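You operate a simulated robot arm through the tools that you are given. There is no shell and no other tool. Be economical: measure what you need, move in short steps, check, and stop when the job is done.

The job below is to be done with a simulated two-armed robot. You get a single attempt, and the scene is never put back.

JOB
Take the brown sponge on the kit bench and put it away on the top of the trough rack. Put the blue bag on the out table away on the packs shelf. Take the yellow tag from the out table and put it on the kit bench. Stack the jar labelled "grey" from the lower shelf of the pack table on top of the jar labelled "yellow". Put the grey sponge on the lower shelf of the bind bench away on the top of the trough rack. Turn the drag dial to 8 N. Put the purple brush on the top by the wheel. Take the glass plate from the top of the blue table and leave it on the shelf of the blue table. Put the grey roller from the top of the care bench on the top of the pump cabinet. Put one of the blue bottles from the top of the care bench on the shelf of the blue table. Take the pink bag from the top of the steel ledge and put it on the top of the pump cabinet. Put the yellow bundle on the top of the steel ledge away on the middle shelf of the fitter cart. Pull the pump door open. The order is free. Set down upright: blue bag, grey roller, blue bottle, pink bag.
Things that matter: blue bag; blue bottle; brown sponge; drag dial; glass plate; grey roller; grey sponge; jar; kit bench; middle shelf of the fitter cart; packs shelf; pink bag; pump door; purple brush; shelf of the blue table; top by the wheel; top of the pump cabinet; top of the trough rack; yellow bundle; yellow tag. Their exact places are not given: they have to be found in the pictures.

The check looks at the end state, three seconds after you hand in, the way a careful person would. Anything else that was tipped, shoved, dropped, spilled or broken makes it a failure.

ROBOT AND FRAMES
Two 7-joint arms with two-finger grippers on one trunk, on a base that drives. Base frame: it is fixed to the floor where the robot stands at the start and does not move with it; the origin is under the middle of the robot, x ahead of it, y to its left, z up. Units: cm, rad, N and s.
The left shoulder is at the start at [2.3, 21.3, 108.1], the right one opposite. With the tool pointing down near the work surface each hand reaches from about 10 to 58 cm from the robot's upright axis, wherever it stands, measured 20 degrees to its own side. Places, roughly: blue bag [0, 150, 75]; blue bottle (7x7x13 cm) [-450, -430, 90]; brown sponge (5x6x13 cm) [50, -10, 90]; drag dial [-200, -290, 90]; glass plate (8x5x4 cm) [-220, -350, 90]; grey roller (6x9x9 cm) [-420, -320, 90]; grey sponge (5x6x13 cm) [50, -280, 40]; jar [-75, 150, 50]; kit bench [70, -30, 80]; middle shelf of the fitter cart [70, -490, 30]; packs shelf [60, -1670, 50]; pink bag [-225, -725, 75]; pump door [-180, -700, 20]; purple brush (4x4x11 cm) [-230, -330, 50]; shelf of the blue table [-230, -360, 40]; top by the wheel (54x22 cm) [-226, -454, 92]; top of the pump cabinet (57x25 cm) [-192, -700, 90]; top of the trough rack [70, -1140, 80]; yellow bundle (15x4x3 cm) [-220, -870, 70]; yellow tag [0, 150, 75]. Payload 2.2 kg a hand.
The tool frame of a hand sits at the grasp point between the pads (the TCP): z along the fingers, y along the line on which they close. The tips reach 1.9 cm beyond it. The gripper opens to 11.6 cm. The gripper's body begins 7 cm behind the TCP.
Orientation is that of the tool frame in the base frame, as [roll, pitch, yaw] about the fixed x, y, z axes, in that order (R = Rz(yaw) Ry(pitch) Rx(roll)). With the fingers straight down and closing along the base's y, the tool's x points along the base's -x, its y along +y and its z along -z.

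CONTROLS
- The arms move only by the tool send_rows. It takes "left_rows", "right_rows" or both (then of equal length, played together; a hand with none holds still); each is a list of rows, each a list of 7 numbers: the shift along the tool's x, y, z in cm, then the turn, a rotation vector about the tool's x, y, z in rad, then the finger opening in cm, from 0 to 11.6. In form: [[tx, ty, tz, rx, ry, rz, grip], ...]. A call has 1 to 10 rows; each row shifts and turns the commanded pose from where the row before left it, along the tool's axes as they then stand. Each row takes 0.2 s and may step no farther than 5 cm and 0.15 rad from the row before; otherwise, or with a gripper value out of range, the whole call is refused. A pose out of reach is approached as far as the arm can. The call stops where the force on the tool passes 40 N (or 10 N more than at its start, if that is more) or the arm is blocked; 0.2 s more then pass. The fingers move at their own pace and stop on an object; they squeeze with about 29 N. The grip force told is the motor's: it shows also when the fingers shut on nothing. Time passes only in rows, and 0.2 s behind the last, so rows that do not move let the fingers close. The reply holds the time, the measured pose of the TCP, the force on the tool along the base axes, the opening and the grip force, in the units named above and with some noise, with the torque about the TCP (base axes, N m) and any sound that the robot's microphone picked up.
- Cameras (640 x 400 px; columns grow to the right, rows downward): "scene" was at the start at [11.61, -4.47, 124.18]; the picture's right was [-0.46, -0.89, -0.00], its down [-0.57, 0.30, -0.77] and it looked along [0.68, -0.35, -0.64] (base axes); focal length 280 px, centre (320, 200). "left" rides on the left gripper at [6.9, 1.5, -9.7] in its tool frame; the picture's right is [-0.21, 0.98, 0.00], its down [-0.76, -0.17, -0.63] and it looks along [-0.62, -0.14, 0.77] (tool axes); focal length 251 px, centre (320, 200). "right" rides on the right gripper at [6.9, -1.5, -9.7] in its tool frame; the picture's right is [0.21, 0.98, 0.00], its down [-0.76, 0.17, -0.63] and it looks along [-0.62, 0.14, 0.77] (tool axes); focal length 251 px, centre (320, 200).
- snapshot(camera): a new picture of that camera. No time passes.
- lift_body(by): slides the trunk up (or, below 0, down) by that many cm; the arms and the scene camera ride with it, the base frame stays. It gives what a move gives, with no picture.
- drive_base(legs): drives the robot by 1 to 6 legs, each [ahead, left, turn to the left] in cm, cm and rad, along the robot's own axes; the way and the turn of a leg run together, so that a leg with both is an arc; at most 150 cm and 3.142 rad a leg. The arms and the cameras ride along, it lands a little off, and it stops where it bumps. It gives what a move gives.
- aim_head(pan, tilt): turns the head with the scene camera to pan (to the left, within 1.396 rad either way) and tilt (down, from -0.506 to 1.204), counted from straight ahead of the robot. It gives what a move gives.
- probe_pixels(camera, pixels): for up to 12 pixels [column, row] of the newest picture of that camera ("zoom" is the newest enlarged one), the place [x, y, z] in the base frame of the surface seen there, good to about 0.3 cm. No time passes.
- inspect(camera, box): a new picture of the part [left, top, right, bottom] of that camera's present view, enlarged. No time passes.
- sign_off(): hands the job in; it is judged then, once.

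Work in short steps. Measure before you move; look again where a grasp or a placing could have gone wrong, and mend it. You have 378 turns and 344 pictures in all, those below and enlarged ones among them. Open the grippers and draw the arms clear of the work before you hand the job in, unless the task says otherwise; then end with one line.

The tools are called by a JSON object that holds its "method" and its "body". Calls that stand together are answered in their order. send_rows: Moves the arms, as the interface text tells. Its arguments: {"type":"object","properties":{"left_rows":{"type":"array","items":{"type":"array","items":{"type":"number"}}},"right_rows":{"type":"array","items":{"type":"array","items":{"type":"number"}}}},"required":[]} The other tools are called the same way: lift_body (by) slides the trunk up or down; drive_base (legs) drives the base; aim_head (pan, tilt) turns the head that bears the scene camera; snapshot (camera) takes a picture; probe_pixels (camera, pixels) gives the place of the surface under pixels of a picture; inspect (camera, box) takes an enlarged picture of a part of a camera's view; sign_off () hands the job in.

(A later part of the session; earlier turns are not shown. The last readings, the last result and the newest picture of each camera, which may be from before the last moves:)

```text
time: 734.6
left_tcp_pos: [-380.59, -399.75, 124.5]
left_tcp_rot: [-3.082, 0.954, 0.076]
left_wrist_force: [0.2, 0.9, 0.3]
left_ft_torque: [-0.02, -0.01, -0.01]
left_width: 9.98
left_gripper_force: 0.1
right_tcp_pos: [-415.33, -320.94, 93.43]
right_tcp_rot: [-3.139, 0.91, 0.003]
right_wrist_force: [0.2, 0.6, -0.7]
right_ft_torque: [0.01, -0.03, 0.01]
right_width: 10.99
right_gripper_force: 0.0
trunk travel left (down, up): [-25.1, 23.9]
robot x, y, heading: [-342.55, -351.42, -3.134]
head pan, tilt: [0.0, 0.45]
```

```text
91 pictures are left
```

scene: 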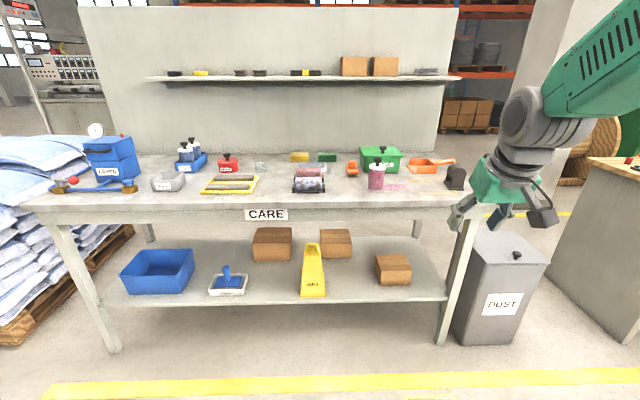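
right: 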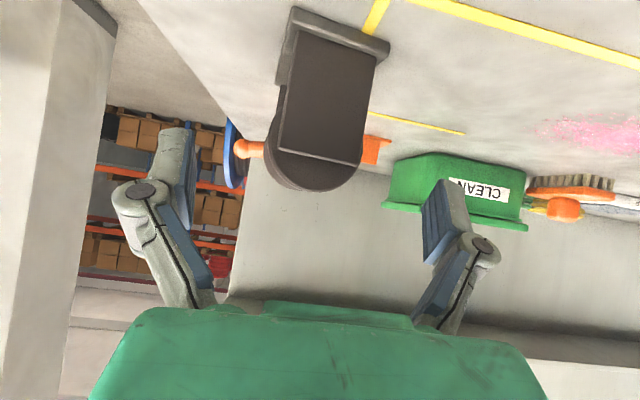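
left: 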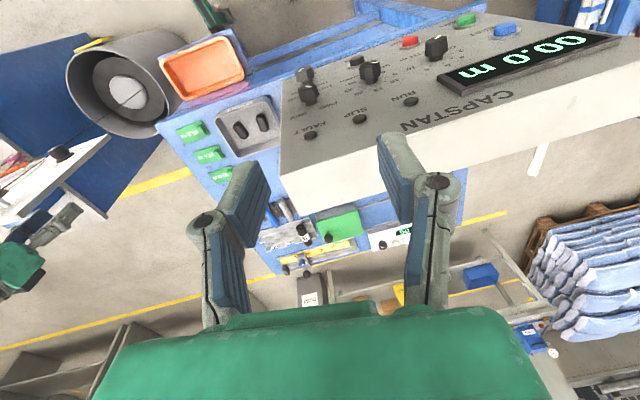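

{"method": "send_rows", "body": {"right_rows": [[0, 0.2, 3.2, 0, 0, 0, 11], [0, 0.2, 3.1, 0, 0, 0, 11], [0, 0, 0, 0, 0, 0, 6], [0, 0, 0, 0, 0, 0, 4], [0, 0, 0, 0, 0, 0, 4], [0, 0, 0, 0, 0, 0, 4], [-0.8, 0, -0.6, 0, 0, 0, 4], [-1.6, 0, -1.2, 0, 0, 0, 4], [-2.4, 0, -1.8, 0, 0, 0, 4]]}}

{"method": "snapshot", "body": {"camera": "right"}}

```text
time: 736.6
left_tcp_pos: [-380.49, -399.72, 124.63]
left_tcp_rot: [-3.084, 0.955, 0.075]
left_wrist_force: [0.1, -0.7, -0.1]
left_ft_torque: [-0.05, 0.03, 0.01]
left_width: 9.98
left_gripper_force: 0.1
right_tcp_pos: [-420.37, -321.09, 95.62]
right_tcp_rot: [-3.139, 0.908, 0.004]
right_wrist_force: [-0.2, 0.1, -3.1]
right_ft_torque: [0.02, 0.01, 0.01]
right_width: 4.83
right_gripper_force: 28.9
trunk travel left (down, up): [-25.1, 23.9]
robot x, y, heading: [-342.5, -351.37, -3.136]
head pan, tilt: [0.0, 0.45]
```

```text
90 pictures are left
```

right: 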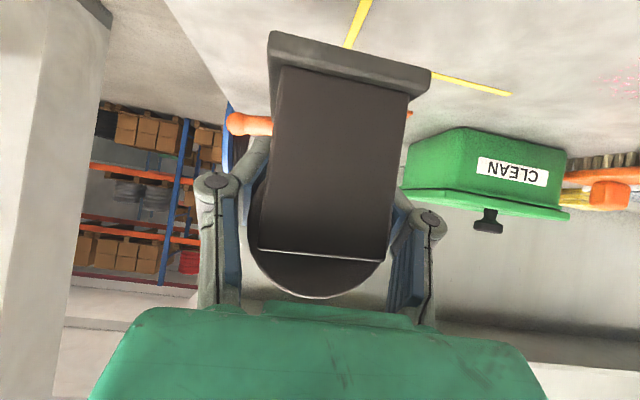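

The roller is held upright. I draw it back and up, and bring the left hand forward for the bottle, after backing the base 20 cm.

{"method": "send_rows", "body": {"right_rows": [[-0.8, 0, -3.5, 0, 0, 0, 4], [-0.8, 0, -4.3, 0, 0, 0, 4], [-0.8, 0, -4.3, 0, 0, 0, 4], [-0.8, 0, -4.3, 0, 0, 0, 4], [-0.8, 0, -4.3, 0, 0, 0, 4]]}}

{"method": "drive_base", "body": {"legs": [[-30, 0, 0], [0, 56, 0]]}}

{"method": "send_rows", "body": {"left_rows": [[-0.4, -2.5, 3.4, 0, 0, 0, 10], [-0.4, -2.5, 3.4, 0, 0, 0, 10], [-0.4, -2.5, 3.4, 0, 0, 0, 10], [-0.4, -2.5, 3.4, 0, 0, 0, 10], [-0.4, -2.5, 3.4, 0, 0, 0, 10], [-0.4, -2.5, 3.4, 0, 0, 0, 10], [-0.4, -2.5, 3.4, 0, 0, 0, 10], [-0.4, -2.5, 3.4, 0, 0, 0, 10], [-0.4, -2.5, 3.4, 0, 0, 0, 10], [-0.4, -2.5, 3.4, 0, 0, 0, 10]]}}

{"method": "snapshot", "body": {"camera": "left"}}

```text
time: 737.8
left_tcp_pos: [-380.26, -399.67, 124.63]
left_tcp_rot: [-3.084, 0.958, 0.077]
left_wrist_force: [0.8, 0.5, -0.2]
left_ft_torque: [0.01, -0.02, -0.03]
left_width: 10.0
left_gripper_force: 0.0
right_tcp_pos: [-406.59, -321.05, 111.47]
right_tcp_rot: [-3.139, 0.912, 0.005]
right_wrist_force: [0.6, 0.4, -2.9]
right_ft_torque: [-0.01, 0.01, 0.04]
right_width: 4.86
right_gripper_force: 29.1
trunk travel left (down, up): [-25.1, 23.9]
robot x, y, heading: [-342.37, -351.41, -3.134]
head pan, tilt: [0.0, 0.45]
```

```text
time: 742.7
left_tcp_pos: [-352.69, -453.65, 124.74]
left_tcp_rot: [-3.096, 0.955, 0.034]
left_wrist_force: [1.1, 0.5, 0.5]
left_ft_torque: [-0.02, -0.01, 0.0]
left_width: 10.0
left_gripper_force: 0.1
right_tcp_pos: [-376.68, -374.39, 111.31]
right_tcp_rot: [3.138, 0.909, -0.033]
right_wrist_force: [0.6, 0.9, -3.0]
right_ft_torque: [-0.01, 0.02, -0.02]
right_width: 4.82
right_gripper_force: 28.7
trunk travel left (down, up): [-25.1, 23.9]
robot x, y, heading: [-313.25, -407.12, 3.117]
head pan, tilt: [0.0, 0.45]
```

```text
time: 745.1
left_tcp_pos: [-382.09, -430.45, 111.18]
left_tcp_rot: [-2.986, 0.979, 0.165]
left_wrist_force: [0.6, 0.8, -0.8]
left_ft_torque: [-0.01, -0.05, 0.02]
left_width: 10.02
left_gripper_force: 0.1
left hand out of reach, approached as far as the arm can: row 2
right_tcp_pos: [-375.84, -373.96, 111.57]
right_tcp_rot: [3.131, 0.915, -0.039]
right_wrist_force: [0.6, 0.8, -2.7]
right_ft_torque: [-0.04, 0.03, 0.04]
right_width: 4.8
right_gripper_force: 28.6
trunk travel left (down, up): [-25.1, 23.9]
robot x, y, heading: [-313.52, -407.2, 3.124]
head pan, tilt: [0.0, 0.45]
stopped in row 10 (left hand): the arm was blocked; the commanded pose is now the measured one
```

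```text
89 pictures are left
```

left: 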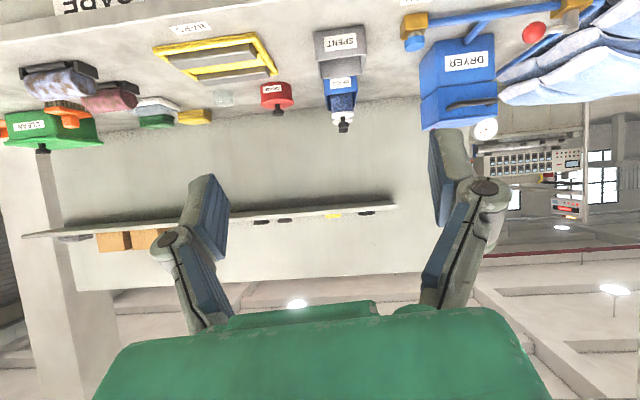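

{"method": "send_rows", "body": {"left_rows": [[0, 0, 0, -0.02, 0, 0.09, 10], [0, 0, 0, 0, 0, 0, 10], [0, 0, 0, 0, 0, 0, 10]]}}

{"method": "inspect", "body": {"camera": "left", "box": [250, 20, 450, 160]}}

{"method": "probe_pixels", "body": {"camera": "zoom", "pixels": [[330, 215], [330, 260], [320, 300], [300, 215], [360, 215], [330, 180], [300, 120], [380, 240], [340, 285]]}}

```text
time: 745.9
left_tcp_pos: [-382.34, -431.99, 112.17]
left_tcp_rot: [-3.068, 1.001, 0.083]
left_wrist_force: [-0.7, 1.0, 0.4]
left_ft_torque: [-0.01, 0.02, 0.0]
left_width: 10.01
left_gripper_force: 0.1
right_tcp_pos: [-375.97, -374.38, 111.6]
right_tcp_rot: [3.137, 0.915, -0.032]
right_wrist_force: [0.1, 0.3, -2.5]
right_ft_torque: [0.0, -0.01, 0.02]
right_width: 4.81
right_gripper_force: 29.1
trunk travel left (down, up): [-25.1, 23.9]
robot x, y, heading: [-313.05, -406.43, 3.121]
head pan, tilt: [0.0, 0.45]
```

```text
2.86 times, centred on (350, 90) of left
```

zoom: 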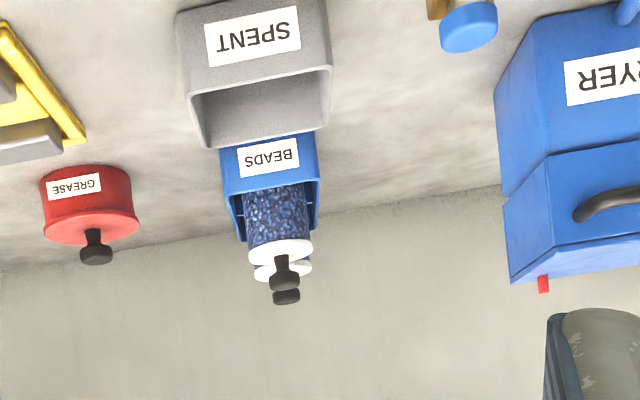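

```text
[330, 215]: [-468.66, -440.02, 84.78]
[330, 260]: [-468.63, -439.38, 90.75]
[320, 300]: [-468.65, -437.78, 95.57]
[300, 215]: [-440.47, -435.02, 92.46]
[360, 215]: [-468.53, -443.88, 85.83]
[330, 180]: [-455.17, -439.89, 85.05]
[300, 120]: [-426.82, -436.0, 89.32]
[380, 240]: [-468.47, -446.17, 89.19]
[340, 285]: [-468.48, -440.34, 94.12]
```

{"method": "probe_pixels", "body": {"camera": "zoom", "pixels": [[275, 215], [280, 248], [252, 215], [303, 215], [285, 275], [240, 160], [310, 160], [270, 190]]}}

{"method": "drive_base", "body": {"legs": [[36, 0, 0.018]]}}

{"method": "snapshot", "body": {"camera": "left"}}

```text
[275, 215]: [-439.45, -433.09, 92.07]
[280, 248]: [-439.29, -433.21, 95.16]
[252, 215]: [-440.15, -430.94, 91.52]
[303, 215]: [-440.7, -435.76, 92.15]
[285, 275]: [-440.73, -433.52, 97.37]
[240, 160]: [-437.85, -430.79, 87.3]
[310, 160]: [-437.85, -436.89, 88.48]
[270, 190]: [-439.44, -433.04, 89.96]
```

```text
time: 748.2
left_tcp_pos: [-417.73, -434.22, 111.3]
left_tcp_rot: [-3.057, 0.988, 0.119]
left_wrist_force: [0.0, -0.1, 0.6]
left_ft_torque: [-0.01, -0.01, 0.0]
left_width: 9.99
left_gripper_force: 0.1
right_tcp_pos: [-412.66, -376.24, 111.77]
right_tcp_rot: [-3.133, 0.913, -0.002]
right_wrist_force: [0.0, -0.2, -2.9]
right_ft_torque: [0.04, 0.0, 0.02]
right_width: 4.79
right_gripper_force: 29.0
trunk travel left (down, up): [-25.1, 23.9]
robot x, y, heading: [-349.21, -406.96, 3.141]
head pan, tilt: [0.0, 0.45]
```

```text
87 pictures are left
```

left: 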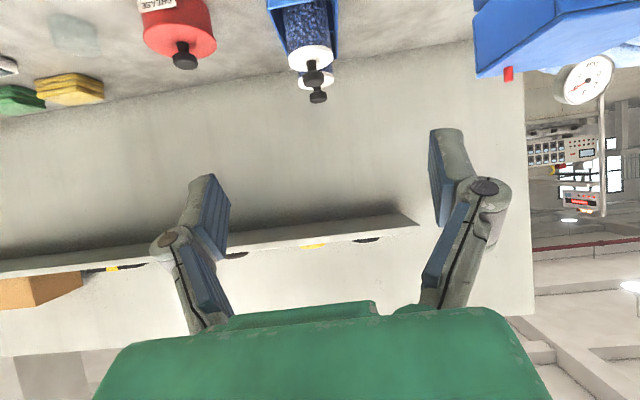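

Bottle centre ≈(-442.3,-433.4), grasp at z 92.5. I drive 9 cm closer, straighten the hand and approach from above-front.

{"method": "drive_base", "body": {"legs": [[9, 0, 0]]}}

{"method": "send_rows", "body": {"left_rows": [[0, 0, 0, 0.01, 0, 0.065, 10], [1.5, -0.2, 3.5, 0, 0, 0, 10], [1.5, -0.2, 3.5, 0, 0, 0, 10], [1.5, -0.2, 3.5, 0, 0, 0, 10], [1.2, 0, 3, 0, 0, 0, 10], [0, 0, 0, 0, 0, 0, 10]]}}

{"method": "snapshot", "body": {"camera": "left"}}

```text
time: 749.3
left_tcp_pos: [-426.44, -433.72, 111.83]
left_tcp_rot: [-3.045, 0.994, 0.126]
left_wrist_force: [-0.8, 0.1, -0.7]
left_ft_torque: [-0.02, 0.02, 0.02]
left_width: 10.0
left_gripper_force: 0.0
right_tcp_pos: [-421.33, -375.79, 111.89]
right_tcp_rot: [-3.14, 0.916, -0.008]
right_wrist_force: [-0.2, 0.5, -3.6]
right_ft_torque: [-0.01, 0.03, 0.02]
right_width: 4.75
right_gripper_force: 29.3
trunk travel left (down, up): [-25.1, 23.9]
robot x, y, heading: [-357.92, -406.41, 3.141]
head pan, tilt: [0.0, 0.45]
```

```text
time: 750.7
left_tcp_pos: [-434.14, -434.24, 99.96]
left_tcp_rot: [-3.111, 1.002, 0.046]
left_wrist_force: [1.2, -0.1, -0.6]
left_ft_torque: [0.0, 0.04, 0.01]
left_width: 10.0
left_gripper_force: 0.1
right_tcp_pos: [-420.7, -375.7, 112.07]
right_tcp_rot: [-3.139, 0.92, -0.008]
right_wrist_force: [1.1, -0.1, -2.1]
right_ft_torque: [0.01, -0.01, -0.02]
right_width: 4.78
right_gripper_force: 29.3
trunk travel left (down, up): [-25.1, 23.9]
robot x, y, heading: [-358.31, -406.94, 3.134]
head pan, tilt: [0.0, 0.45]
```

```text
86 pictures are left
```

left: 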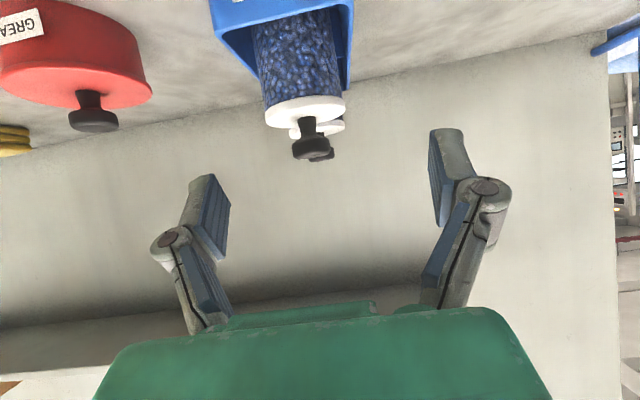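

{"method": "send_rows", "body": {"left_rows": [[0.7, -0.3, 3.4, 0, 0, 0, 10], [0.7, -0.3, 3.4, 0, 0, 0, 10], [0.7, -0.2, 3.4, 0, 0, 0, 10], [0, 0, 0, 0, 0, 0, 10]]}}

{"method": "snapshot", "body": {"camera": "left"}}

```text
time: 751.7
left_tcp_pos: [-442.01, -432.41, 92.82]
left_tcp_rot: [-3.134, 1.002, 0.009]
left_wrist_force: [-1.2, -1.0, -0.2]
left_ft_torque: [0.0, 0.0, -0.01]
left_width: 9.98
left_gripper_force: 0.0
right_tcp_pos: [-420.79, -375.97, 112.13]
right_tcp_rot: [-3.138, 0.92, -0.004]
right_wrist_force: [0.4, -0.1, -2.2]
right_ft_torque: [-0.03, -0.02, 0.02]
right_width: 4.77
right_gripper_force: 29.2
trunk travel left (down, up): [-25.1, 23.9]
robot x, y, heading: [-358.1, -406.93, 3.143]
head pan, tilt: [0.0, 0.45]
```

```text
85 pictures are left
```

left: 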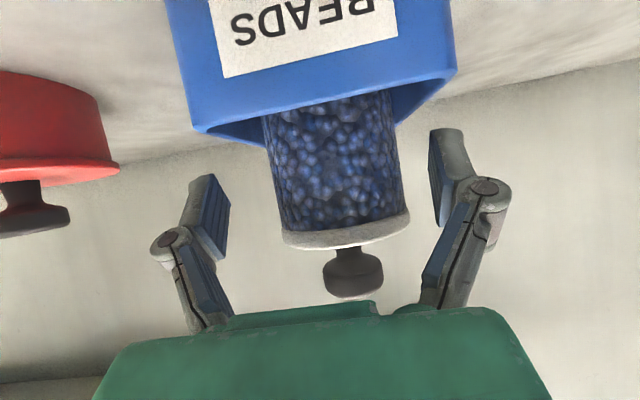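

The bottle is between the pads. Close and lift straight up 9 cm.

{"method": "send_rows", "body": {"left_rows": [[0, 0, 0, 0, 0, 0, 6], [0, 0, 0, 0, 0, 0, 4], [0, 0, 0, 0, 0, 0, 4], [0, 0, 0, 0, 0, 0, 4], [-0.84, 0, -0.54, 0, 0, 0, 4], [-1.7, 0, -1.1, 0, 0, 0, 4], [-2.5, 0, -1.6, 0, 0, 0, 4], [-2.5, 0, -1.6, 0, 0, 0, 4]]}}

{"method": "snapshot", "body": {"camera": "left"}}

```text
time: 753.5
left_tcp_pos: [-441.86, -432.1, 101.59]
left_tcp_rot: [-3.128, 1.0, 0.012]
left_wrist_force: [0.5, 0.1, -2.1]
left_ft_torque: [0.02, 0.05, 0.02]
left_width: 5.99
left_gripper_force: 29.0
right_tcp_pos: [-420.81, -375.79, 112.2]
right_tcp_rot: [-3.14, 0.919, -0.007]
right_wrist_force: [0.7, -0.2, -2.5]
right_ft_torque: [-0.02, -0.01, 0.01]
right_width: 4.77
right_gripper_force: 28.9
trunk travel left (down, up): [-25.1, 23.9]
robot x, y, heading: [-358.01, -406.66, 3.14]
head pan, tilt: [0.0, 0.45]
```

```text
84 pictures are left
```

left: 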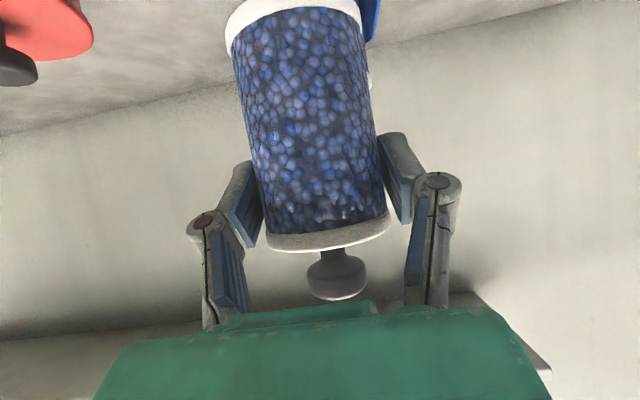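

The bottle hangs upright. I back off 60 cm, draw both hands in and down, then turn around to face the rear of the blue table.

{"method": "drive_base", "body": {"legs": [[-62, 0, 0]]}}

{"method": "send_rows", "body": {"left_rows": [[4.1, 0, -1.6, 0, 0, 0, 4], [4.1, 0, -1.6, 0, 0, 0, 4], [4.1, 0, -1.6, 0, 0, 0, 4], [4.1, 0, -1.6, 0, 0, 0, 4], [4.1, 0, -1.6, 0, 0, 0, 4], [4.1, 0, -1.6, 0, 0, 0, 4], [4.1, 0, -1.6, 0, 0, 0, 4], [4.1, 0, -1.6, 0, 0, 0, 4], [4.1, 0, -1.6, 0, 0, 0, 4], [4.1, 0, -1.6, 0, 0, 0, 4]], "right_rows": [[3, 0, 0.4, 0, 0, 0, 4], [3, 0, 0.4, 0, 0, 0, 4], [3, 0, 0.4, 0, 0, 0, 4], [3, 0, 0.4, 0, 0, 0, 4], [3, 0, 0.4, 0, 0, 0, 4], [3, 0, 0.4, 0, 0, 0, 4], [3, 0, 0.4, 0, 0, 0, 4], [3, 0, 0.4, 0, 0, 0, 4], [3, 0, 0.4, 0, 0, 0, 4], [3, 0, 0.4, 0, 0, 0, 4]]}}

{"method": "drive_base", "body": {"legs": [[-4, 0, 0], [0, 0, 1.571]]}}

{"method": "snapshot", "body": {"camera": "left"}}

```text
time: 756.9
left_tcp_pos: [-381.41, -431.47, 101.7]
left_tcp_rot: [-3.135, 0.999, -0.008]
left_wrist_force: [-0.5, -0.5, -1.9]
left_ft_torque: [0.01, -0.02, 0.03]
left_width: 6.02
left_gripper_force: 29.0
right_tcp_pos: [-359.65, -375.45, 112.05]
right_tcp_rot: [-3.139, 0.918, -0.021]
right_wrist_force: [-0.1, 0.5, -3.1]
right_ft_torque: [0.01, 0.0, -0.02]
right_width: 4.73
right_gripper_force: 29.5
trunk travel left (down, up): [-25.1, 23.9]
robot x, y, heading: [-297.45, -407.21, 3.126]
head pan, tilt: [0.0, 0.45]
```

```text
time: 759.1
left_tcp_pos: [-345.57, -432.11, 75.95]
left_tcp_rot: [-3.131, 1.004, -0.003]
left_wrist_force: [-0.5, 0.1, -3.1]
left_ft_torque: [-0.03, -0.02, 0.02]
left_width: 6.03
left_gripper_force: 28.6
right_tcp_pos: [-344.24, -375.93, 86.26]
right_tcp_rot: [-3.135, 0.923, -0.019]
right_wrist_force: [-0.1, -0.7, -2.1]
right_ft_torque: [-0.03, -0.01, -0.01]
right_width: 4.76
right_gripper_force: 29.1
trunk travel left (down, up): [-25.1, 23.9]
robot x, y, heading: [-297.31, -407.24, 3.123]
head pan, tilt: [0.0, 0.45]
```

```text
time: 763.7
left_tcp_pos: [-270.49, -456.45, 76.09]
left_tcp_rot: [-3.14, 1.004, 1.522]
left_wrist_force: [-0.2, 0.5, -1.7]
left_ft_torque: [-0.02, 0.01, 0.01]
left_width: 6.01
left_gripper_force: 28.8
right_tcp_pos: [-326.77, -452.85, 86.06]
right_tcp_rot: [3.139, 0.922, 1.509]
right_wrist_force: [-0.6, -1.2, -2.6]
right_ft_torque: [0.02, 0.01, 0.02]
right_width: 4.76
right_gripper_force: 29.1
trunk travel left (down, up): [-25.1, 23.9]
robot x, y, heading: [-293.32, -407.4, -1.622]
head pan, tilt: [0.0, 0.45]
```

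```text
83 pictures are left
```

left: 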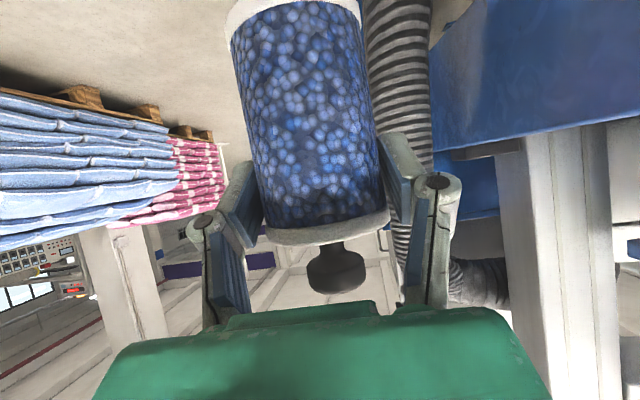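

I move 45 cm away from the table (west), finish the turn to face +x, and look.

{"method": "drive_base", "body": {"legs": [[0, -42, 0], [0, 0, 1.62]]}}

{"method": "aim_head", "body": {"pan": 0.2, "tilt": 0.55}}

{"method": "snapshot", "body": {"camera": "scene"}}

```text
time: 770.2
left_tcp_pos: [-288.33, -381.12, 76.43]
left_tcp_rot: [3.137, 1.006, 3.118]
left_wrist_force: [0.1, -0.3, -2.3]
left_ft_torque: [-0.03, -0.01, 0.0]
left_width: 6.01
left_gripper_force: 28.9
right_tcp_pos: [-290.17, -437.31, 86.24]
right_tcp_rot: [3.135, 0.923, 3.107]
right_wrist_force: [-0.4, -0.4, -2.4]
right_ft_torque: [0.0, 0.01, 0.0]
right_width: 4.77
right_gripper_force: 29.3
trunk travel left (down, up): [-25.1, 23.9]
robot x, y, heading: [-336.4, -405.11, -0.025]
head pan, tilt: [0.0, 0.45]
```

```text
time: 771.0
left_tcp_pos: [-288.54, -381.0, 76.55]
left_tcp_rot: [3.138, 1.009, 3.117]
left_wrist_force: [0.4, -0.5, -1.7]
left_ft_torque: [-0.02, 0.01, -0.01]
left_width: 6.02
left_gripper_force: 29.2
right_tcp_pos: [-290.37, -437.24, 86.37]
right_tcp_rot: [3.133, 0.928, 3.104]
right_wrist_force: [-0.3, -0.4, -3.1]
right_ft_torque: [0.03, 0.02, 0.0]
right_width: 4.8
right_gripper_force: 28.8
trunk travel left (down, up): [-25.1, 23.9]
robot x, y, heading: [-336.2, -405.14, -0.024]
head pan, tilt: [0.201, 0.55]
```

```text
82 pictures are left
```

scene: 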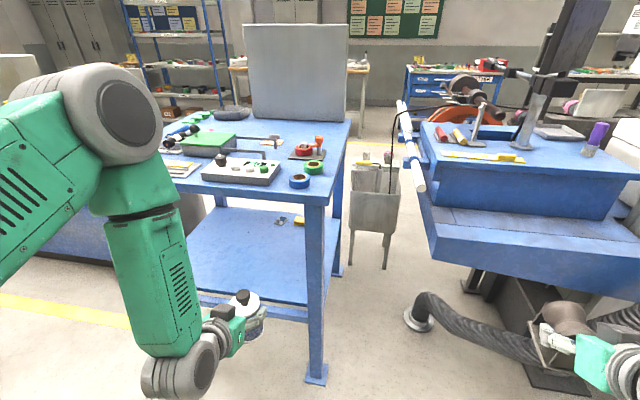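

{"method": "probe_pixels", "body": {"camera": "scene", "pixels": [[250, 198], [270, 260], [270, 300], [315, 370], [240, 240], [125, 90], [140, 180], [300, 222], [280, 221]]}}

```text
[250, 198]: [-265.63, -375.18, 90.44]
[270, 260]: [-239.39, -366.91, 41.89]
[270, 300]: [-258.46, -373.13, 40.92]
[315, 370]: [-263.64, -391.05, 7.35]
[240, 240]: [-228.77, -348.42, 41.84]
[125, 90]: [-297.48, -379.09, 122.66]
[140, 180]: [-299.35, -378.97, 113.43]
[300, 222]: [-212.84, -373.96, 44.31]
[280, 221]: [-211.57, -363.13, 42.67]
```

Shelf rear edge x≈-259, z 42. I lower the trunk 24 cm and extend the left hand 30 cm ahead (robot still away), checking the elbow.

{"method": "lift_body", "body": {"by": -23.5}}

{"method": "send_rows", "body": {"left_rows": [[-2.1, 0, 3.3, 0, 0, 0, 4], [-2.1, 0, 3.3, 0, 0, 0, 4], [-2.1, 0, 3.3, 0, 0, 0, 4], [-2.1, 0, 3.3, 0, 0, 0, 4]]}}

{"method": "drive_base", "body": {"legs": [[-25, 0, 0.024]]}}

{"method": "send_rows", "body": {"left_rows": [[-2.1, 0, 3.3, 0, 0, 0, 4], [-2.1, 0, 3.3, 0, 0, 0, 4], [-2.1, 0, 3.3, 0, 0, 0, 4], [-2.1, 0, 3.3, 0, 0, 0, 4], [0, 0, 0, 0, 0, 0, 4]]}}

{"method": "snapshot", "body": {"camera": "scene"}}

```text
time: 773.4
left_tcp_pos: [-288.56, -381.05, 53.0]
left_tcp_rot: [3.138, 1.013, 3.117]
left_wrist_force: [0.1, 0.3, -2.0]
left_ft_torque: [0.0, 0.03, 0.04]
left_width: 6.03
left_gripper_force: 29.3
right_tcp_pos: [-290.63, -437.36, 62.81]
right_tcp_rot: [3.135, 0.928, 3.105]
right_wrist_force: [0.6, -0.4, -2.6]
right_ft_torque: [0.01, 0.03, -0.02]
right_width: 4.8
right_gripper_force: 28.9
trunk travel left (down, up): [-1.6, 47.4]
robot x, y, heading: [-336.4, -405.11, -0.02]
head pan, tilt: [0.201, 0.55]
```

```text
time: 774.4
left_tcp_pos: [-272.88, -381.33, 52.94]
left_tcp_rot: [3.137, 1.01, 3.119]
left_wrist_force: [-0.5, -0.5, -2.5]
left_ft_torque: [0.01, 0.01, 0.01]
left_width: 6.0
left_gripper_force: 29.4
right_tcp_pos: [-290.37, -437.28, 62.75]
right_tcp_rot: [3.134, 0.928, 3.106]
right_wrist_force: [0.1, -0.2, -2.5]
right_ft_torque: [0.01, 0.03, 0.0]
right_width: 4.79
right_gripper_force: 29.0
trunk travel left (down, up): [-1.6, 47.4]
robot x, y, heading: [-336.62, -405.1, -0.022]
head pan, tilt: [0.201, 0.55]
```

```text
time: 776.3
left_tcp_pos: [-299.23, -379.41, 53.07]
left_tcp_rot: [3.139, 1.012, -3.139]
left_wrist_force: [0.2, -0.2, -2.1]
left_ft_torque: [-0.01, 0.0, 0.01]
left_width: 6.03
left_gripper_force: 28.8
right_tcp_pos: [-315.11, -435.68, 62.99]
right_tcp_rot: [3.133, 0.928, 3.132]
right_wrist_force: [-0.7, 0.3, -2.8]
right_ft_torque: [-0.01, -0.01, 0.02]
right_width: 4.78
right_gripper_force: 29.1
trunk travel left (down, up): [-1.6, 47.4]
robot x, y, heading: [-362.14, -404.74, 0.003]
head pan, tilt: [0.201, 0.55]
```

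```text
time: 777.5
left_tcp_pos: [-283.58, -379.48, 53.42]
left_tcp_rot: [3.137, 1.014, -3.138]
left_wrist_force: [0.2, 0.8, -2.6]
left_ft_torque: [0.0, 0.02, 0.01]
left_width: 6.02
left_gripper_force: 29.2
right_tcp_pos: [-315.34, -435.79, 63.05]
right_tcp_rot: [3.134, 0.932, 3.131]
right_wrist_force: [0.1, 0.0, -3.6]
right_ft_torque: [0.03, 0.02, 0.01]
right_width: 4.76
right_gripper_force: 29.1
trunk travel left (down, up): [-1.6, 47.4]
robot x, y, heading: [-361.8, -404.62, 0.011]
head pan, tilt: [0.201, 0.55]
```

```text
81 pictures are left
```

scene: 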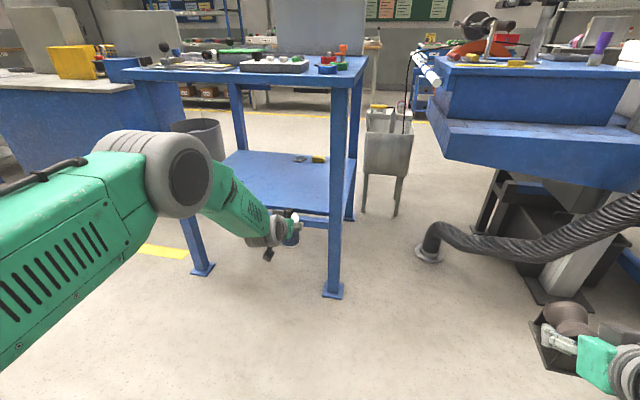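

Elbow is well behind. I drive left 16 cm and ahead 33 cm so the bottle comes over the shelf.

{"method": "drive_base", "body": {"legs": [[0, 16.5, -0.01], [33, 0, 0]]}}

{"method": "inspect", "body": {"camera": "scene", "box": [180, 120, 400, 290]}}

{"method": "snapshot", "body": {"camera": "left"}}

```text
time: 780.7
left_tcp_pos: [-250.55, -362.87, 53.21]
left_tcp_rot: [3.14, 1.013, -3.135]
left_wrist_force: [0.4, 0.7, -3.1]
left_ft_torque: [-0.03, -0.02, 0.02]
left_width: 6.02
left_gripper_force: 28.7
right_tcp_pos: [-282.45, -419.12, 62.97]
right_tcp_rot: [3.139, 0.929, 3.134]
right_wrist_force: [0.1, 0.5, -3.4]
right_ft_torque: [-0.03, 0.02, -0.02]
right_width: 4.77
right_gripper_force: 28.3
trunk travel left (down, up): [-1.6, 47.4]
robot x, y, heading: [-329.47, -388.27, 0.004]
head pan, tilt: [0.201, 0.55]
```

```text
2.35 times, centred on (290, 205) of scene
```

zoom: 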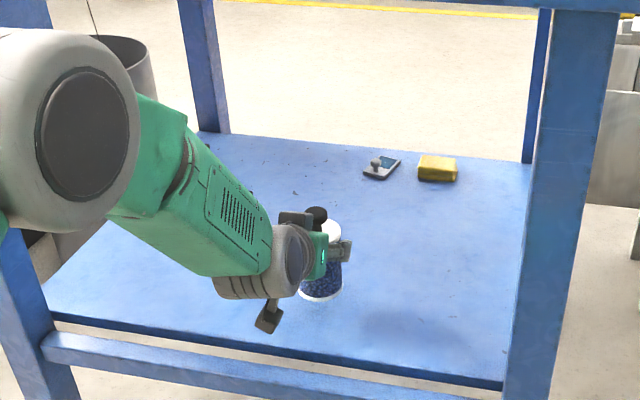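

```text
79 pictures are left
```

left: 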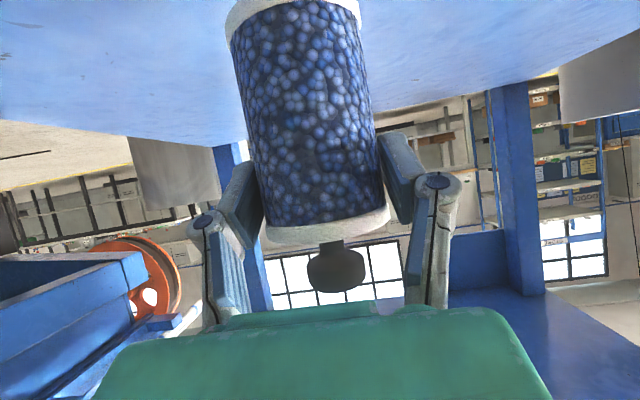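

Above the shelf, all clear. Lowering to contact.

{"method": "send_rows", "body": {"left_rows": [[1.2, 0, 0.75, 0, 0, 0, 4], [1.2, 0, 0.75, 0, 0, 0, 4], [0, 0, 0, 0, 0, 0, 4]]}}

{"method": "send_rows", "body": {"left_rows": [[0.3, 0, 0.19, 0, 0, 0, 4], [0.3, 0, 0.19, 0, 0, 0, 4], [0.25, 0, 0.16, 0, 0, 0, 4], [0, 0, 0, 0, 0, 0, 4]]}}

```text
time: 781.5
left_tcp_pos: [-250.97, -362.92, 50.6]
left_tcp_rot: [3.138, 1.019, -3.138]
left_wrist_force: [1.0, 0.5, -2.6]
left_ft_torque: [-0.01, -0.01, -0.03]
left_width: 6.04
left_gripper_force: 29.0
right_tcp_pos: [-282.62, -419.23, 63.2]
right_tcp_rot: [3.134, 0.934, 3.13]
right_wrist_force: [-0.6, -0.7, -2.7]
right_ft_torque: [-0.01, 0.01, 0.0]
right_width: 4.73
right_gripper_force: 29.1
trunk travel left (down, up): [-1.6, 47.4]
robot x, y, heading: [-329.24, -388.12, 0.006]
head pan, tilt: [0.201, 0.55]
```

```text
time: 782.5
left_tcp_pos: [-250.63, -362.97, 49.67]
left_tcp_rot: [3.135, 1.018, -3.139]
left_wrist_force: [0.3, 0.5, -3.6]
left_ft_torque: [0.0, 0.05, 0.02]
left_width: 6.04
left_gripper_force: 29.1
right_tcp_pos: [-282.59, -419.25, 63.3]
right_tcp_rot: [3.133, 0.935, 3.131]
right_wrist_force: [-0.2, -0.6, -2.4]
right_ft_torque: [-0.02, 0.01, -0.02]
right_width: 4.72
right_gripper_force: 28.8
trunk travel left (down, up): [-1.6, 47.4]
robot x, y, heading: [-329.35, -388.37, 0.001]
head pan, tilt: [0.201, 0.55]
```

{"method": "send_rows", "body": {"left_rows": [[0.3, 0, 0.19, 0, 0, 0, 4], [0.25, 0, 0.16, 0, 0, 0, 4], [0, 0, 0, 0, 0, 0, 4]]}}

{"method": "inspect", "body": {"camera": "scene", "box": [260, 190, 350, 260]}}

```text
time: 783.3
left_tcp_pos: [-250.64, -362.99, 49.45]
left_tcp_rot: [3.134, 1.028, -3.141]
left_wrist_force: [2.1, 0.8, 18.1]
left_ft_torque: [-0.02, 0.29, 0.0]
left_width: 6.01
left_gripper_force: 28.7
right_tcp_pos: [-282.74, -419.28, 63.23]
right_tcp_rot: [3.132, 0.938, 3.13]
right_wrist_force: [0.6, -0.1, -3.0]
right_ft_torque: [0.01, -0.01, -0.05]
right_width: 4.73
right_gripper_force: 29.3
trunk travel left (down, up): [-1.6, 47.4]
robot x, y, heading: [-329.4, -388.09, 0.009]
head pan, tilt: [0.201, 0.55]
```

```text
5.71 times, centred on (305, 225) of scene
```

zoom: 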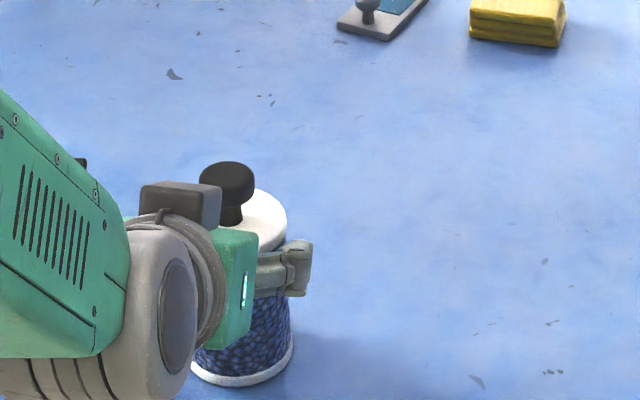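

Contact (18 N). I ease, open, retreat along the tool axis and back out.

{"method": "send_rows", "body": {"left_rows": [[-0.2, 0, -0.13, 0, 0, 0, 4], [0, 0, 0, 0, 0, 0, 7], [0, 0, 0, 0, 0, 0, 9], [0, 0, 0, 0, 0, 0, 9], [0, 0, -2, 0, 0, 0, 9], [0, 0, -3, 0, 0, 0, 9], [0, 0, -3, 0, 0, 0, 9]]}}

{"method": "drive_base", "body": {"legs": [[-20, 0, 0]]}}

{"method": "inspect", "body": {"camera": "scene", "box": [200, 100, 400, 260]}}

```text
time: 784.9
left_tcp_pos: [-257.38, -363.03, 53.62]
left_tcp_rot: [3.136, 1.019, -3.138]
left_wrist_force: [0.1, 0.4, -0.3]
left_ft_torque: [0.0, 0.01, 0.01]
left_width: 9.02
left_gripper_force: 0.0
right_tcp_pos: [-282.65, -419.27, 63.16]
right_tcp_rot: [3.132, 0.935, 3.13]
right_wrist_force: [-1.5, -0.1, -1.9]
right_ft_torque: [-0.02, 0.03, 0.01]
right_width: 4.73
right_gripper_force: 29.3
trunk travel left (down, up): [-1.6, 47.4]
robot x, y, heading: [-329.08, -388.14, -0.001]
head pan, tilt: [0.201, 0.55]
```

```text
time: 786.5
left_tcp_pos: [-277.23, -363.02, 53.63]
left_tcp_rot: [3.136, 1.019, -3.139]
left_wrist_force: [-0.4, -0.6, 0.7]
left_ft_torque: [0.0, 0.02, 0.02]
left_width: 9.02
left_gripper_force: 0.1
right_tcp_pos: [-302.57, -419.3, 63.16]
right_tcp_rot: [3.133, 0.935, 3.129]
right_wrist_force: [-1.5, -0.3, -3.2]
right_ft_torque: [-0.05, 0.03, 0.01]
right_width: 4.7
right_gripper_force: 29.0
trunk travel left (down, up): [-1.6, 47.4]
robot x, y, heading: [-349.11, -387.93, 0.002]
head pan, tilt: [0.201, 0.55]
```

```text
2.50 times, centred on (300, 180) of scene
```

zoom: 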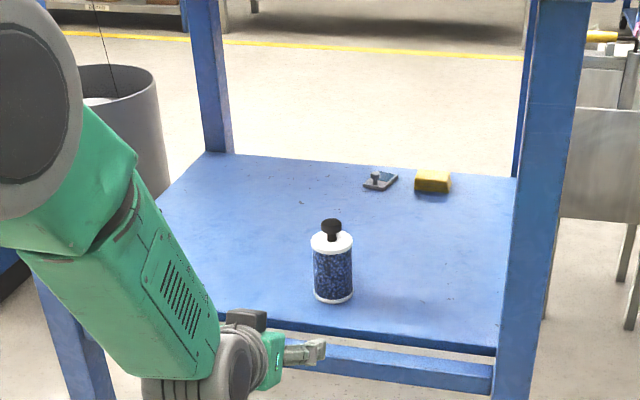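

The bottle stands on the shelf. Now I go south along the rear aisle to the steel ledge, then face it.

{"method": "drive_base", "body": {"legs": [[0, 0, -1.571], [100, 30, 0], [150, 10, 0], [0, 0, 0.7]]}}

{"method": "lift_body", "body": {"by": 24}}

{"method": "aim_head", "body": {"pan": 0.2, "tilt": 0.35}}

{"method": "snapshot", "body": {"camera": "scene"}}

```text
refused: leg 3 is longer than a leg can be; nothing moved
```

```text
time: 789.0
left_tcp_pos: [-277.51, -363.1, 77.82]
left_tcp_rot: [3.136, 1.023, -3.141]
left_wrist_force: [0.0, -0.3, -0.2]
left_ft_torque: [0.03, 0.0, 0.0]
left_width: 8.97
left_gripper_force: 0.1
right_tcp_pos: [-302.72, -419.32, 87.3]
right_tcp_rot: [3.133, 0.941, 3.129]
right_wrist_force: [0.2, -0.2, -2.6]
right_ft_torque: [0.01, -0.01, -0.03]
right_width: 4.7
right_gripper_force: 29.4
trunk travel left (down, up): [-25.6, 23.4]
robot x, y, heading: [-348.9, -388.19, -0.001]
head pan, tilt: [0.201, 0.55]
```

```text
time: 789.7
left_tcp_pos: [-277.43, -363.15, 77.92]
left_tcp_rot: [3.137, 1.021, -3.14]
left_wrist_force: [-0.2, -0.5, 0.3]
left_ft_torque: [0.01, -0.01, 0.02]
left_width: 9.01
left_gripper_force: 0.0
right_tcp_pos: [-302.81, -419.36, 87.37]
right_tcp_rot: [3.132, 0.939, 3.131]
right_wrist_force: [0.0, -0.1, -3.1]
right_ft_torque: [0.04, 0.02, -0.03]
right_width: 4.68
right_gripper_force: 28.5
trunk travel left (down, up): [-25.6, 23.4]
robot x, y, heading: [-348.77, -388.45, 0.001]
head pan, tilt: [0.201, 0.351]
```

```text
76 pictures are left
```

scene: 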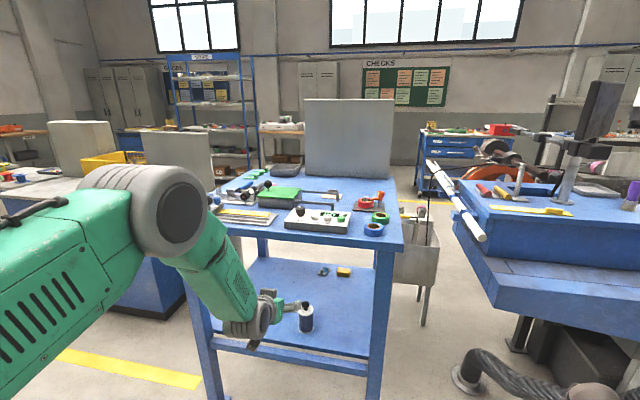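

The leg was slightly too long; I resend it with shorter legs.

{"method": "drive_base", "body": {"legs": [[-10, 0, 0], [0, 0, -1.571], [100, 35, 0], [140, 15, 0], [60, 0, 0], [0, 0, 0.9]]}}

{"method": "aim_head", "body": {"pan": 0.3, "tilt": 0.4}}

{"method": "snapshot", "body": {"camera": "scene"}}

```text
time: 811.8
left_tcp_pos: [-244.04, -712.32, 77.94]
left_tcp_rot: [3.136, 1.023, 2.474]
left_wrist_force: [-0.8, -0.1, 0.2]
left_ft_torque: [0.03, -0.01, -0.01]
left_width: 8.98
left_gripper_force: 0.1
right_tcp_pos: [-298.63, -740.83, 87.4]
right_tcp_rot: [3.131, 0.942, 2.461]
right_wrist_force: [0.2, -0.2, -3.2]
right_ft_torque: [0.01, 0.02, 0.0]
right_width: 4.68
right_gripper_force: 29.0
trunk travel left (down, up): [-25.6, 23.4]
robot x, y, heading: [-315.74, -687.81, -0.663]
head pan, tilt: [0.201, 0.351]
```

```text
time: 812.4
left_tcp_pos: [-244.19, -712.05, 78.24]
left_tcp_rot: [3.136, 1.026, 2.477]
left_wrist_force: [-0.6, -0.1, -0.1]
left_ft_torque: [0.02, -0.05, -0.03]
left_width: 9.03
left_gripper_force: 0.1
right_tcp_pos: [-299.07, -740.56, 87.57]
right_tcp_rot: [3.133, 0.942, 2.463]
right_wrist_force: [0.2, 0.4, -2.8]
right_ft_torque: [0.03, 0.0, -0.01]
right_width: 4.64
right_gripper_force: 28.4
trunk travel left (down, up): [-25.6, 23.4]
robot x, y, heading: [-316.0, -687.8, -0.668]
head pan, tilt: [0.3, 0.4]
```

```text
75 pictures are left
```

scene: 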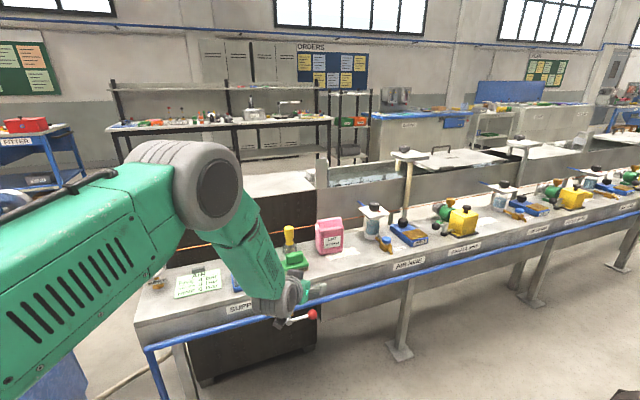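

The pink bag stands on the ledge at (330,237); the brown flat top behind at (270,185) should be the pump cabinet. I measure.

{"method": "probe_pixels", "body": {"camera": "scene", "pixels": [[330, 222], [330, 240], [318, 245], [343, 243], [331, 252], [270, 185], [250, 200], [310, 190], [225, 215], [320, 270], [330, 215], [300, 205]]}}

{"method": "inspect", "body": {"camera": "scene", "box": [200, 140, 520, 340]}}

```text
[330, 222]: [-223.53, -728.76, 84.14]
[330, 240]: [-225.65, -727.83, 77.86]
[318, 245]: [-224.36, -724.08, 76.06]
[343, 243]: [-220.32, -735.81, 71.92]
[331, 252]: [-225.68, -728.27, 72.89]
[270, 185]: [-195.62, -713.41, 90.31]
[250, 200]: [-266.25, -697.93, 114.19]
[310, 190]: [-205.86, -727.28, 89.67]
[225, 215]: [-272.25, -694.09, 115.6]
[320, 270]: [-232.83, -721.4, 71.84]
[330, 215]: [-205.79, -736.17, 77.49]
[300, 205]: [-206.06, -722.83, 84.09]
```

```text
2.00 times, centred on (360, 240) of scene
```

zoom: 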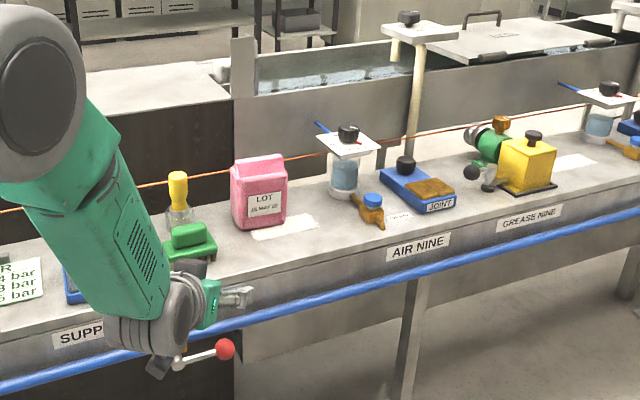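

Bag at (-222.5,-728.5), ledge z 72; cabinet top z 90.3. I back off a bit, face +x, raise the right hand with the roller, and extend it.

{"method": "drive_base", "body": {"legs": [[-38, 0, 0], [0, 0, 0.668]]}}

{"method": "send_rows", "body": {"right_rows": [[-3.2, 0, 1, 0, 0, 0, 4], [-3.2, 0, 1, 0, 0, 0, 4], [-3.2, 0, 1, 0, 0, 0, 4], [-3.2, 0, 1, 0, 0, 0, 4], [-3.2, 0, 1.5, 0, 0, 0, 4], [-2.5, 0, 3.3, 0, 0, 0, 4], [-2.5, 0, 3.3, 0, 0, 0, 4], [-2.5, 0, 3.3, 0, 0, 0, 4], [-2.5, 0, 3.3, 0, 0, 0, 4]], "left_rows": [[2, 0, -3, 0, 0, 0, 9], [2, 0, -3, 0, 0, 0, 9], [2, 0, -3, 0, 0, 0, 9], [2, 0, -3, 0, 0, 0, 9], [2, 0, -3, 0, 0, 0, 9], [0, 0, 0, 0, 0, 0, 9], [0, 0, 0, 0, 0, 0, 9], [0, 0, 0, 0, 0, 0, 9], [0, 0, 0, 0, 0, 0, 9]]}}

{"method": "aim_head", "body": {"pan": 0.0, "tilt": 0.4}}

{"method": "snapshot", "body": {"camera": "scene"}}

```text
time: 816.6
left_tcp_pos: [-274.73, -638.5, 78.23]
left_tcp_rot: [3.137, 1.026, -3.132]
left_wrist_force: [0.6, -0.4, 0.9]
left_ft_torque: [0.01, -0.01, 0.0]
left_width: 9.01
left_gripper_force: 0.0
right_tcp_pos: [-299.49, -695.11, 87.43]
right_tcp_rot: [3.132, 0.943, 3.141]
right_wrist_force: [0.8, 0.0, -2.7]
right_ft_torque: [0.02, 0.01, 0.0]
right_width: 4.63
right_gripper_force: 29.2
trunk travel left (down, up): [-25.6, 23.4]
robot x, y, heading: [-346.13, -664.23, 0.013]
head pan, tilt: [0.3, 0.4]
```

```text
time: 818.6
left_tcp_pos: [-292.69, -638.85, 77.32]
left_tcp_rot: [3.135, 1.027, -3.131]
left_wrist_force: [-0.8, 0.1, -0.6]
left_ft_torque: [-0.02, -0.01, 0.0]
left_width: 8.96
left_gripper_force: 0.1
right_tcp_pos: [-268.93, -694.79, 97.47]
right_tcp_rot: [3.133, 0.943, 3.14]
right_wrist_force: [-0.2, -0.3, -2.9]
right_ft_torque: [-0.03, 0.0, 0.0]
right_width: 4.69
right_gripper_force: 28.9
trunk travel left (down, up): [-25.6, 23.4]
robot x, y, heading: [-345.96, -664.55, 0.008]
head pan, tilt: [0.3, 0.4]
```

```text
time: 819.4
left_tcp_pos: [-292.84, -638.84, 77.43]
left_tcp_rot: [3.136, 1.03, -3.129]
left_wrist_force: [0.3, 0.3, 0.6]
left_ft_torque: [-0.01, 0.02, -0.01]
left_width: 9.01
left_gripper_force: 0.0
right_tcp_pos: [-269.18, -694.73, 97.77]
right_tcp_rot: [3.134, 0.946, 3.141]
right_wrist_force: [-0.4, -0.4, -3.4]
right_ft_torque: [0.05, -0.01, 0.0]
right_width: 4.68
right_gripper_force: 28.4
trunk travel left (down, up): [-25.6, 23.4]
robot x, y, heading: [-345.76, -664.57, 0.012]
head pan, tilt: [0.0, 0.4]
```

```text
73 pictures are left
```

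scene: 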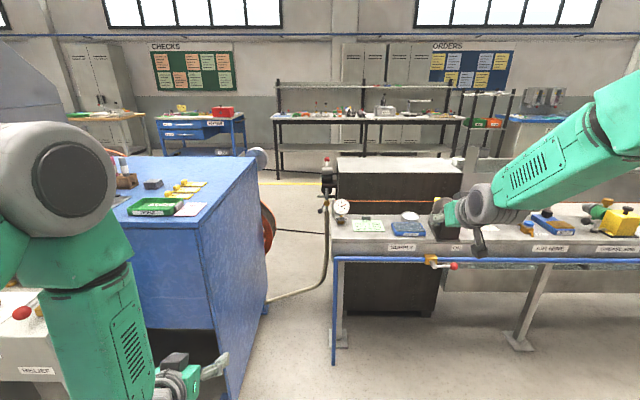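

{"method": "probe_pixels", "body": {"camera": "scene", "pixels": [[205, 215], [262, 180], [240, 380], [340, 165], [460, 165], [400, 160], [440, 185], [350, 180], [336, 240], [410, 215], [370, 222]]}}

{"method": "drive_base", "body": {"legs": [[0, -26, 0]]}}

{"method": "send_rows", "body": {"right_rows": [[0, 3, -1, 0, 0, 0, 4], [-1.5, 3, -1, 0, 0, 0, 4], [-1.5, 3, -1, 0, 0, 0, 4], [-1, 3, -1, 0, 0, 0, 4]]}}

```text
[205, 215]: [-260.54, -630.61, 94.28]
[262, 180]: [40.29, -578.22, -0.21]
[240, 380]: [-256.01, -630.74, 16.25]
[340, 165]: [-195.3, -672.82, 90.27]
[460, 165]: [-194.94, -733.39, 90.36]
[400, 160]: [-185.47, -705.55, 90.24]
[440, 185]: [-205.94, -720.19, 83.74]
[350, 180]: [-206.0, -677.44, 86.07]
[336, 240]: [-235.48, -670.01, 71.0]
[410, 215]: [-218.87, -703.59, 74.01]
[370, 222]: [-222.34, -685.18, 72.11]
```

```text
time: 821.3
left_tcp_pos: [-292.6, -663.13, 77.08]
left_tcp_rot: [-3.119, 1.028, -3.102]
left_wrist_force: [0.0, 1.6, -0.3]
left_ft_torque: [-0.05, -0.04, -0.07]
left_width: 9.02
left_gripper_force: 0.1
right_tcp_pos: [-268.7, -718.63, 98.29]
right_tcp_rot: [-3.122, 0.947, -3.113]
right_wrist_force: [0.5, 2.8, -2.7]
right_ft_torque: [-0.11, 0.01, -0.09]
right_width: 4.67
right_gripper_force: 28.5
trunk travel left (down, up): [-25.6, 23.4]
robot x, y, heading: [-344.84, -689.99, 0.014]
head pan, tilt: [0.0, 0.4]
```

```text
time: 822.3
left_tcp_pos: [-292.85, -663.19, 77.37]
left_tcp_rot: [-3.128, 1.034, -3.107]
left_wrist_force: [-0.7, 0.5, -0.9]
left_ft_torque: [0.0, -0.01, -0.06]
left_width: 9.0
left_gripper_force: 0.0
right_tcp_pos: [-270.01, -706.71, 103.91]
right_tcp_rot: [-3.13, 0.952, -3.119]
right_wrist_force: [-0.5, 0.6, -3.5]
right_ft_torque: [-0.05, -0.01, -0.01]
right_width: 4.65
right_gripper_force: 28.9
trunk travel left (down, up): [-25.6, 23.4]
robot x, y, heading: [-345.42, -690.16, 0.018]
head pan, tilt: [0.0, 0.4]
```

Clear. I shift the left hand 14 cm left (away from a valve post) and drive 66 cm ahead.

{"method": "send_rows", "body": {"left_rows": [[0, 3.5, 0, 0, 0, 0, 9], [0, 3.5, 0, 0, 0, 0, 9], [0, 3.5, 0, 0, 0, 0, 9], [0, 3.5, 0, 0, 0, 0, 9]]}}

{"method": "drive_base", "body": {"legs": [[40, 0, -0.015], [24, 2, 0]]}}

{"method": "snapshot", "body": {"camera": "scene"}}

```text
time: 823.3
left_tcp_pos: [-293.27, -650.09, 77.57]
left_tcp_rot: [-3.141, 1.032, -3.125]
left_wrist_force: [0.3, -0.9, -0.8]
left_ft_torque: [0.01, 0.02, 0.01]
left_width: 9.02
left_gripper_force: 0.0
right_tcp_pos: [-270.02, -708.05, 103.72]
right_tcp_rot: [3.138, 0.95, -3.134]
right_wrist_force: [0.2, -0.1, -2.7]
right_ft_torque: [0.03, -0.01, 0.03]
right_width: 4.61
right_gripper_force: 29.5
trunk travel left (down, up): [-25.6, 23.4]
robot x, y, heading: [-345.36, -690.28, 0.016]
head pan, tilt: [0.0, 0.4]
```

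```text
time: 827.2
left_tcp_pos: [-229.25, -646.11, 77.13]
left_tcp_rot: [-3.128, 1.031, -3.107]
left_wrist_force: [-0.5, 0.4, -0.1]
left_ft_torque: [-0.04, -0.01, -0.03]
left_width: 9.01
left_gripper_force: 0.2
right_tcp_pos: [-205.77, -703.91, 103.82]
right_tcp_rot: [-3.13, 0.95, -3.116]
right_wrist_force: [-0.1, 0.5, -3.4]
right_ft_torque: [-0.05, -0.01, -0.04]
right_width: 4.56
right_gripper_force: 29.1
trunk travel left (down, up): [-25.6, 23.4]
robot x, y, heading: [-280.61, -686.7, 0.011]
head pan, tilt: [0.0, 0.4]
```

```text
72 pictures are left
```

scene: 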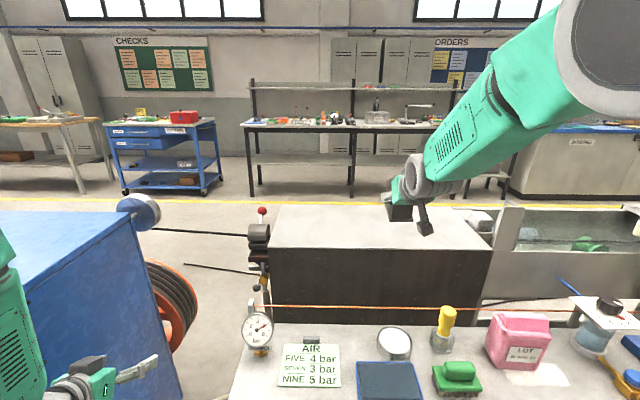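

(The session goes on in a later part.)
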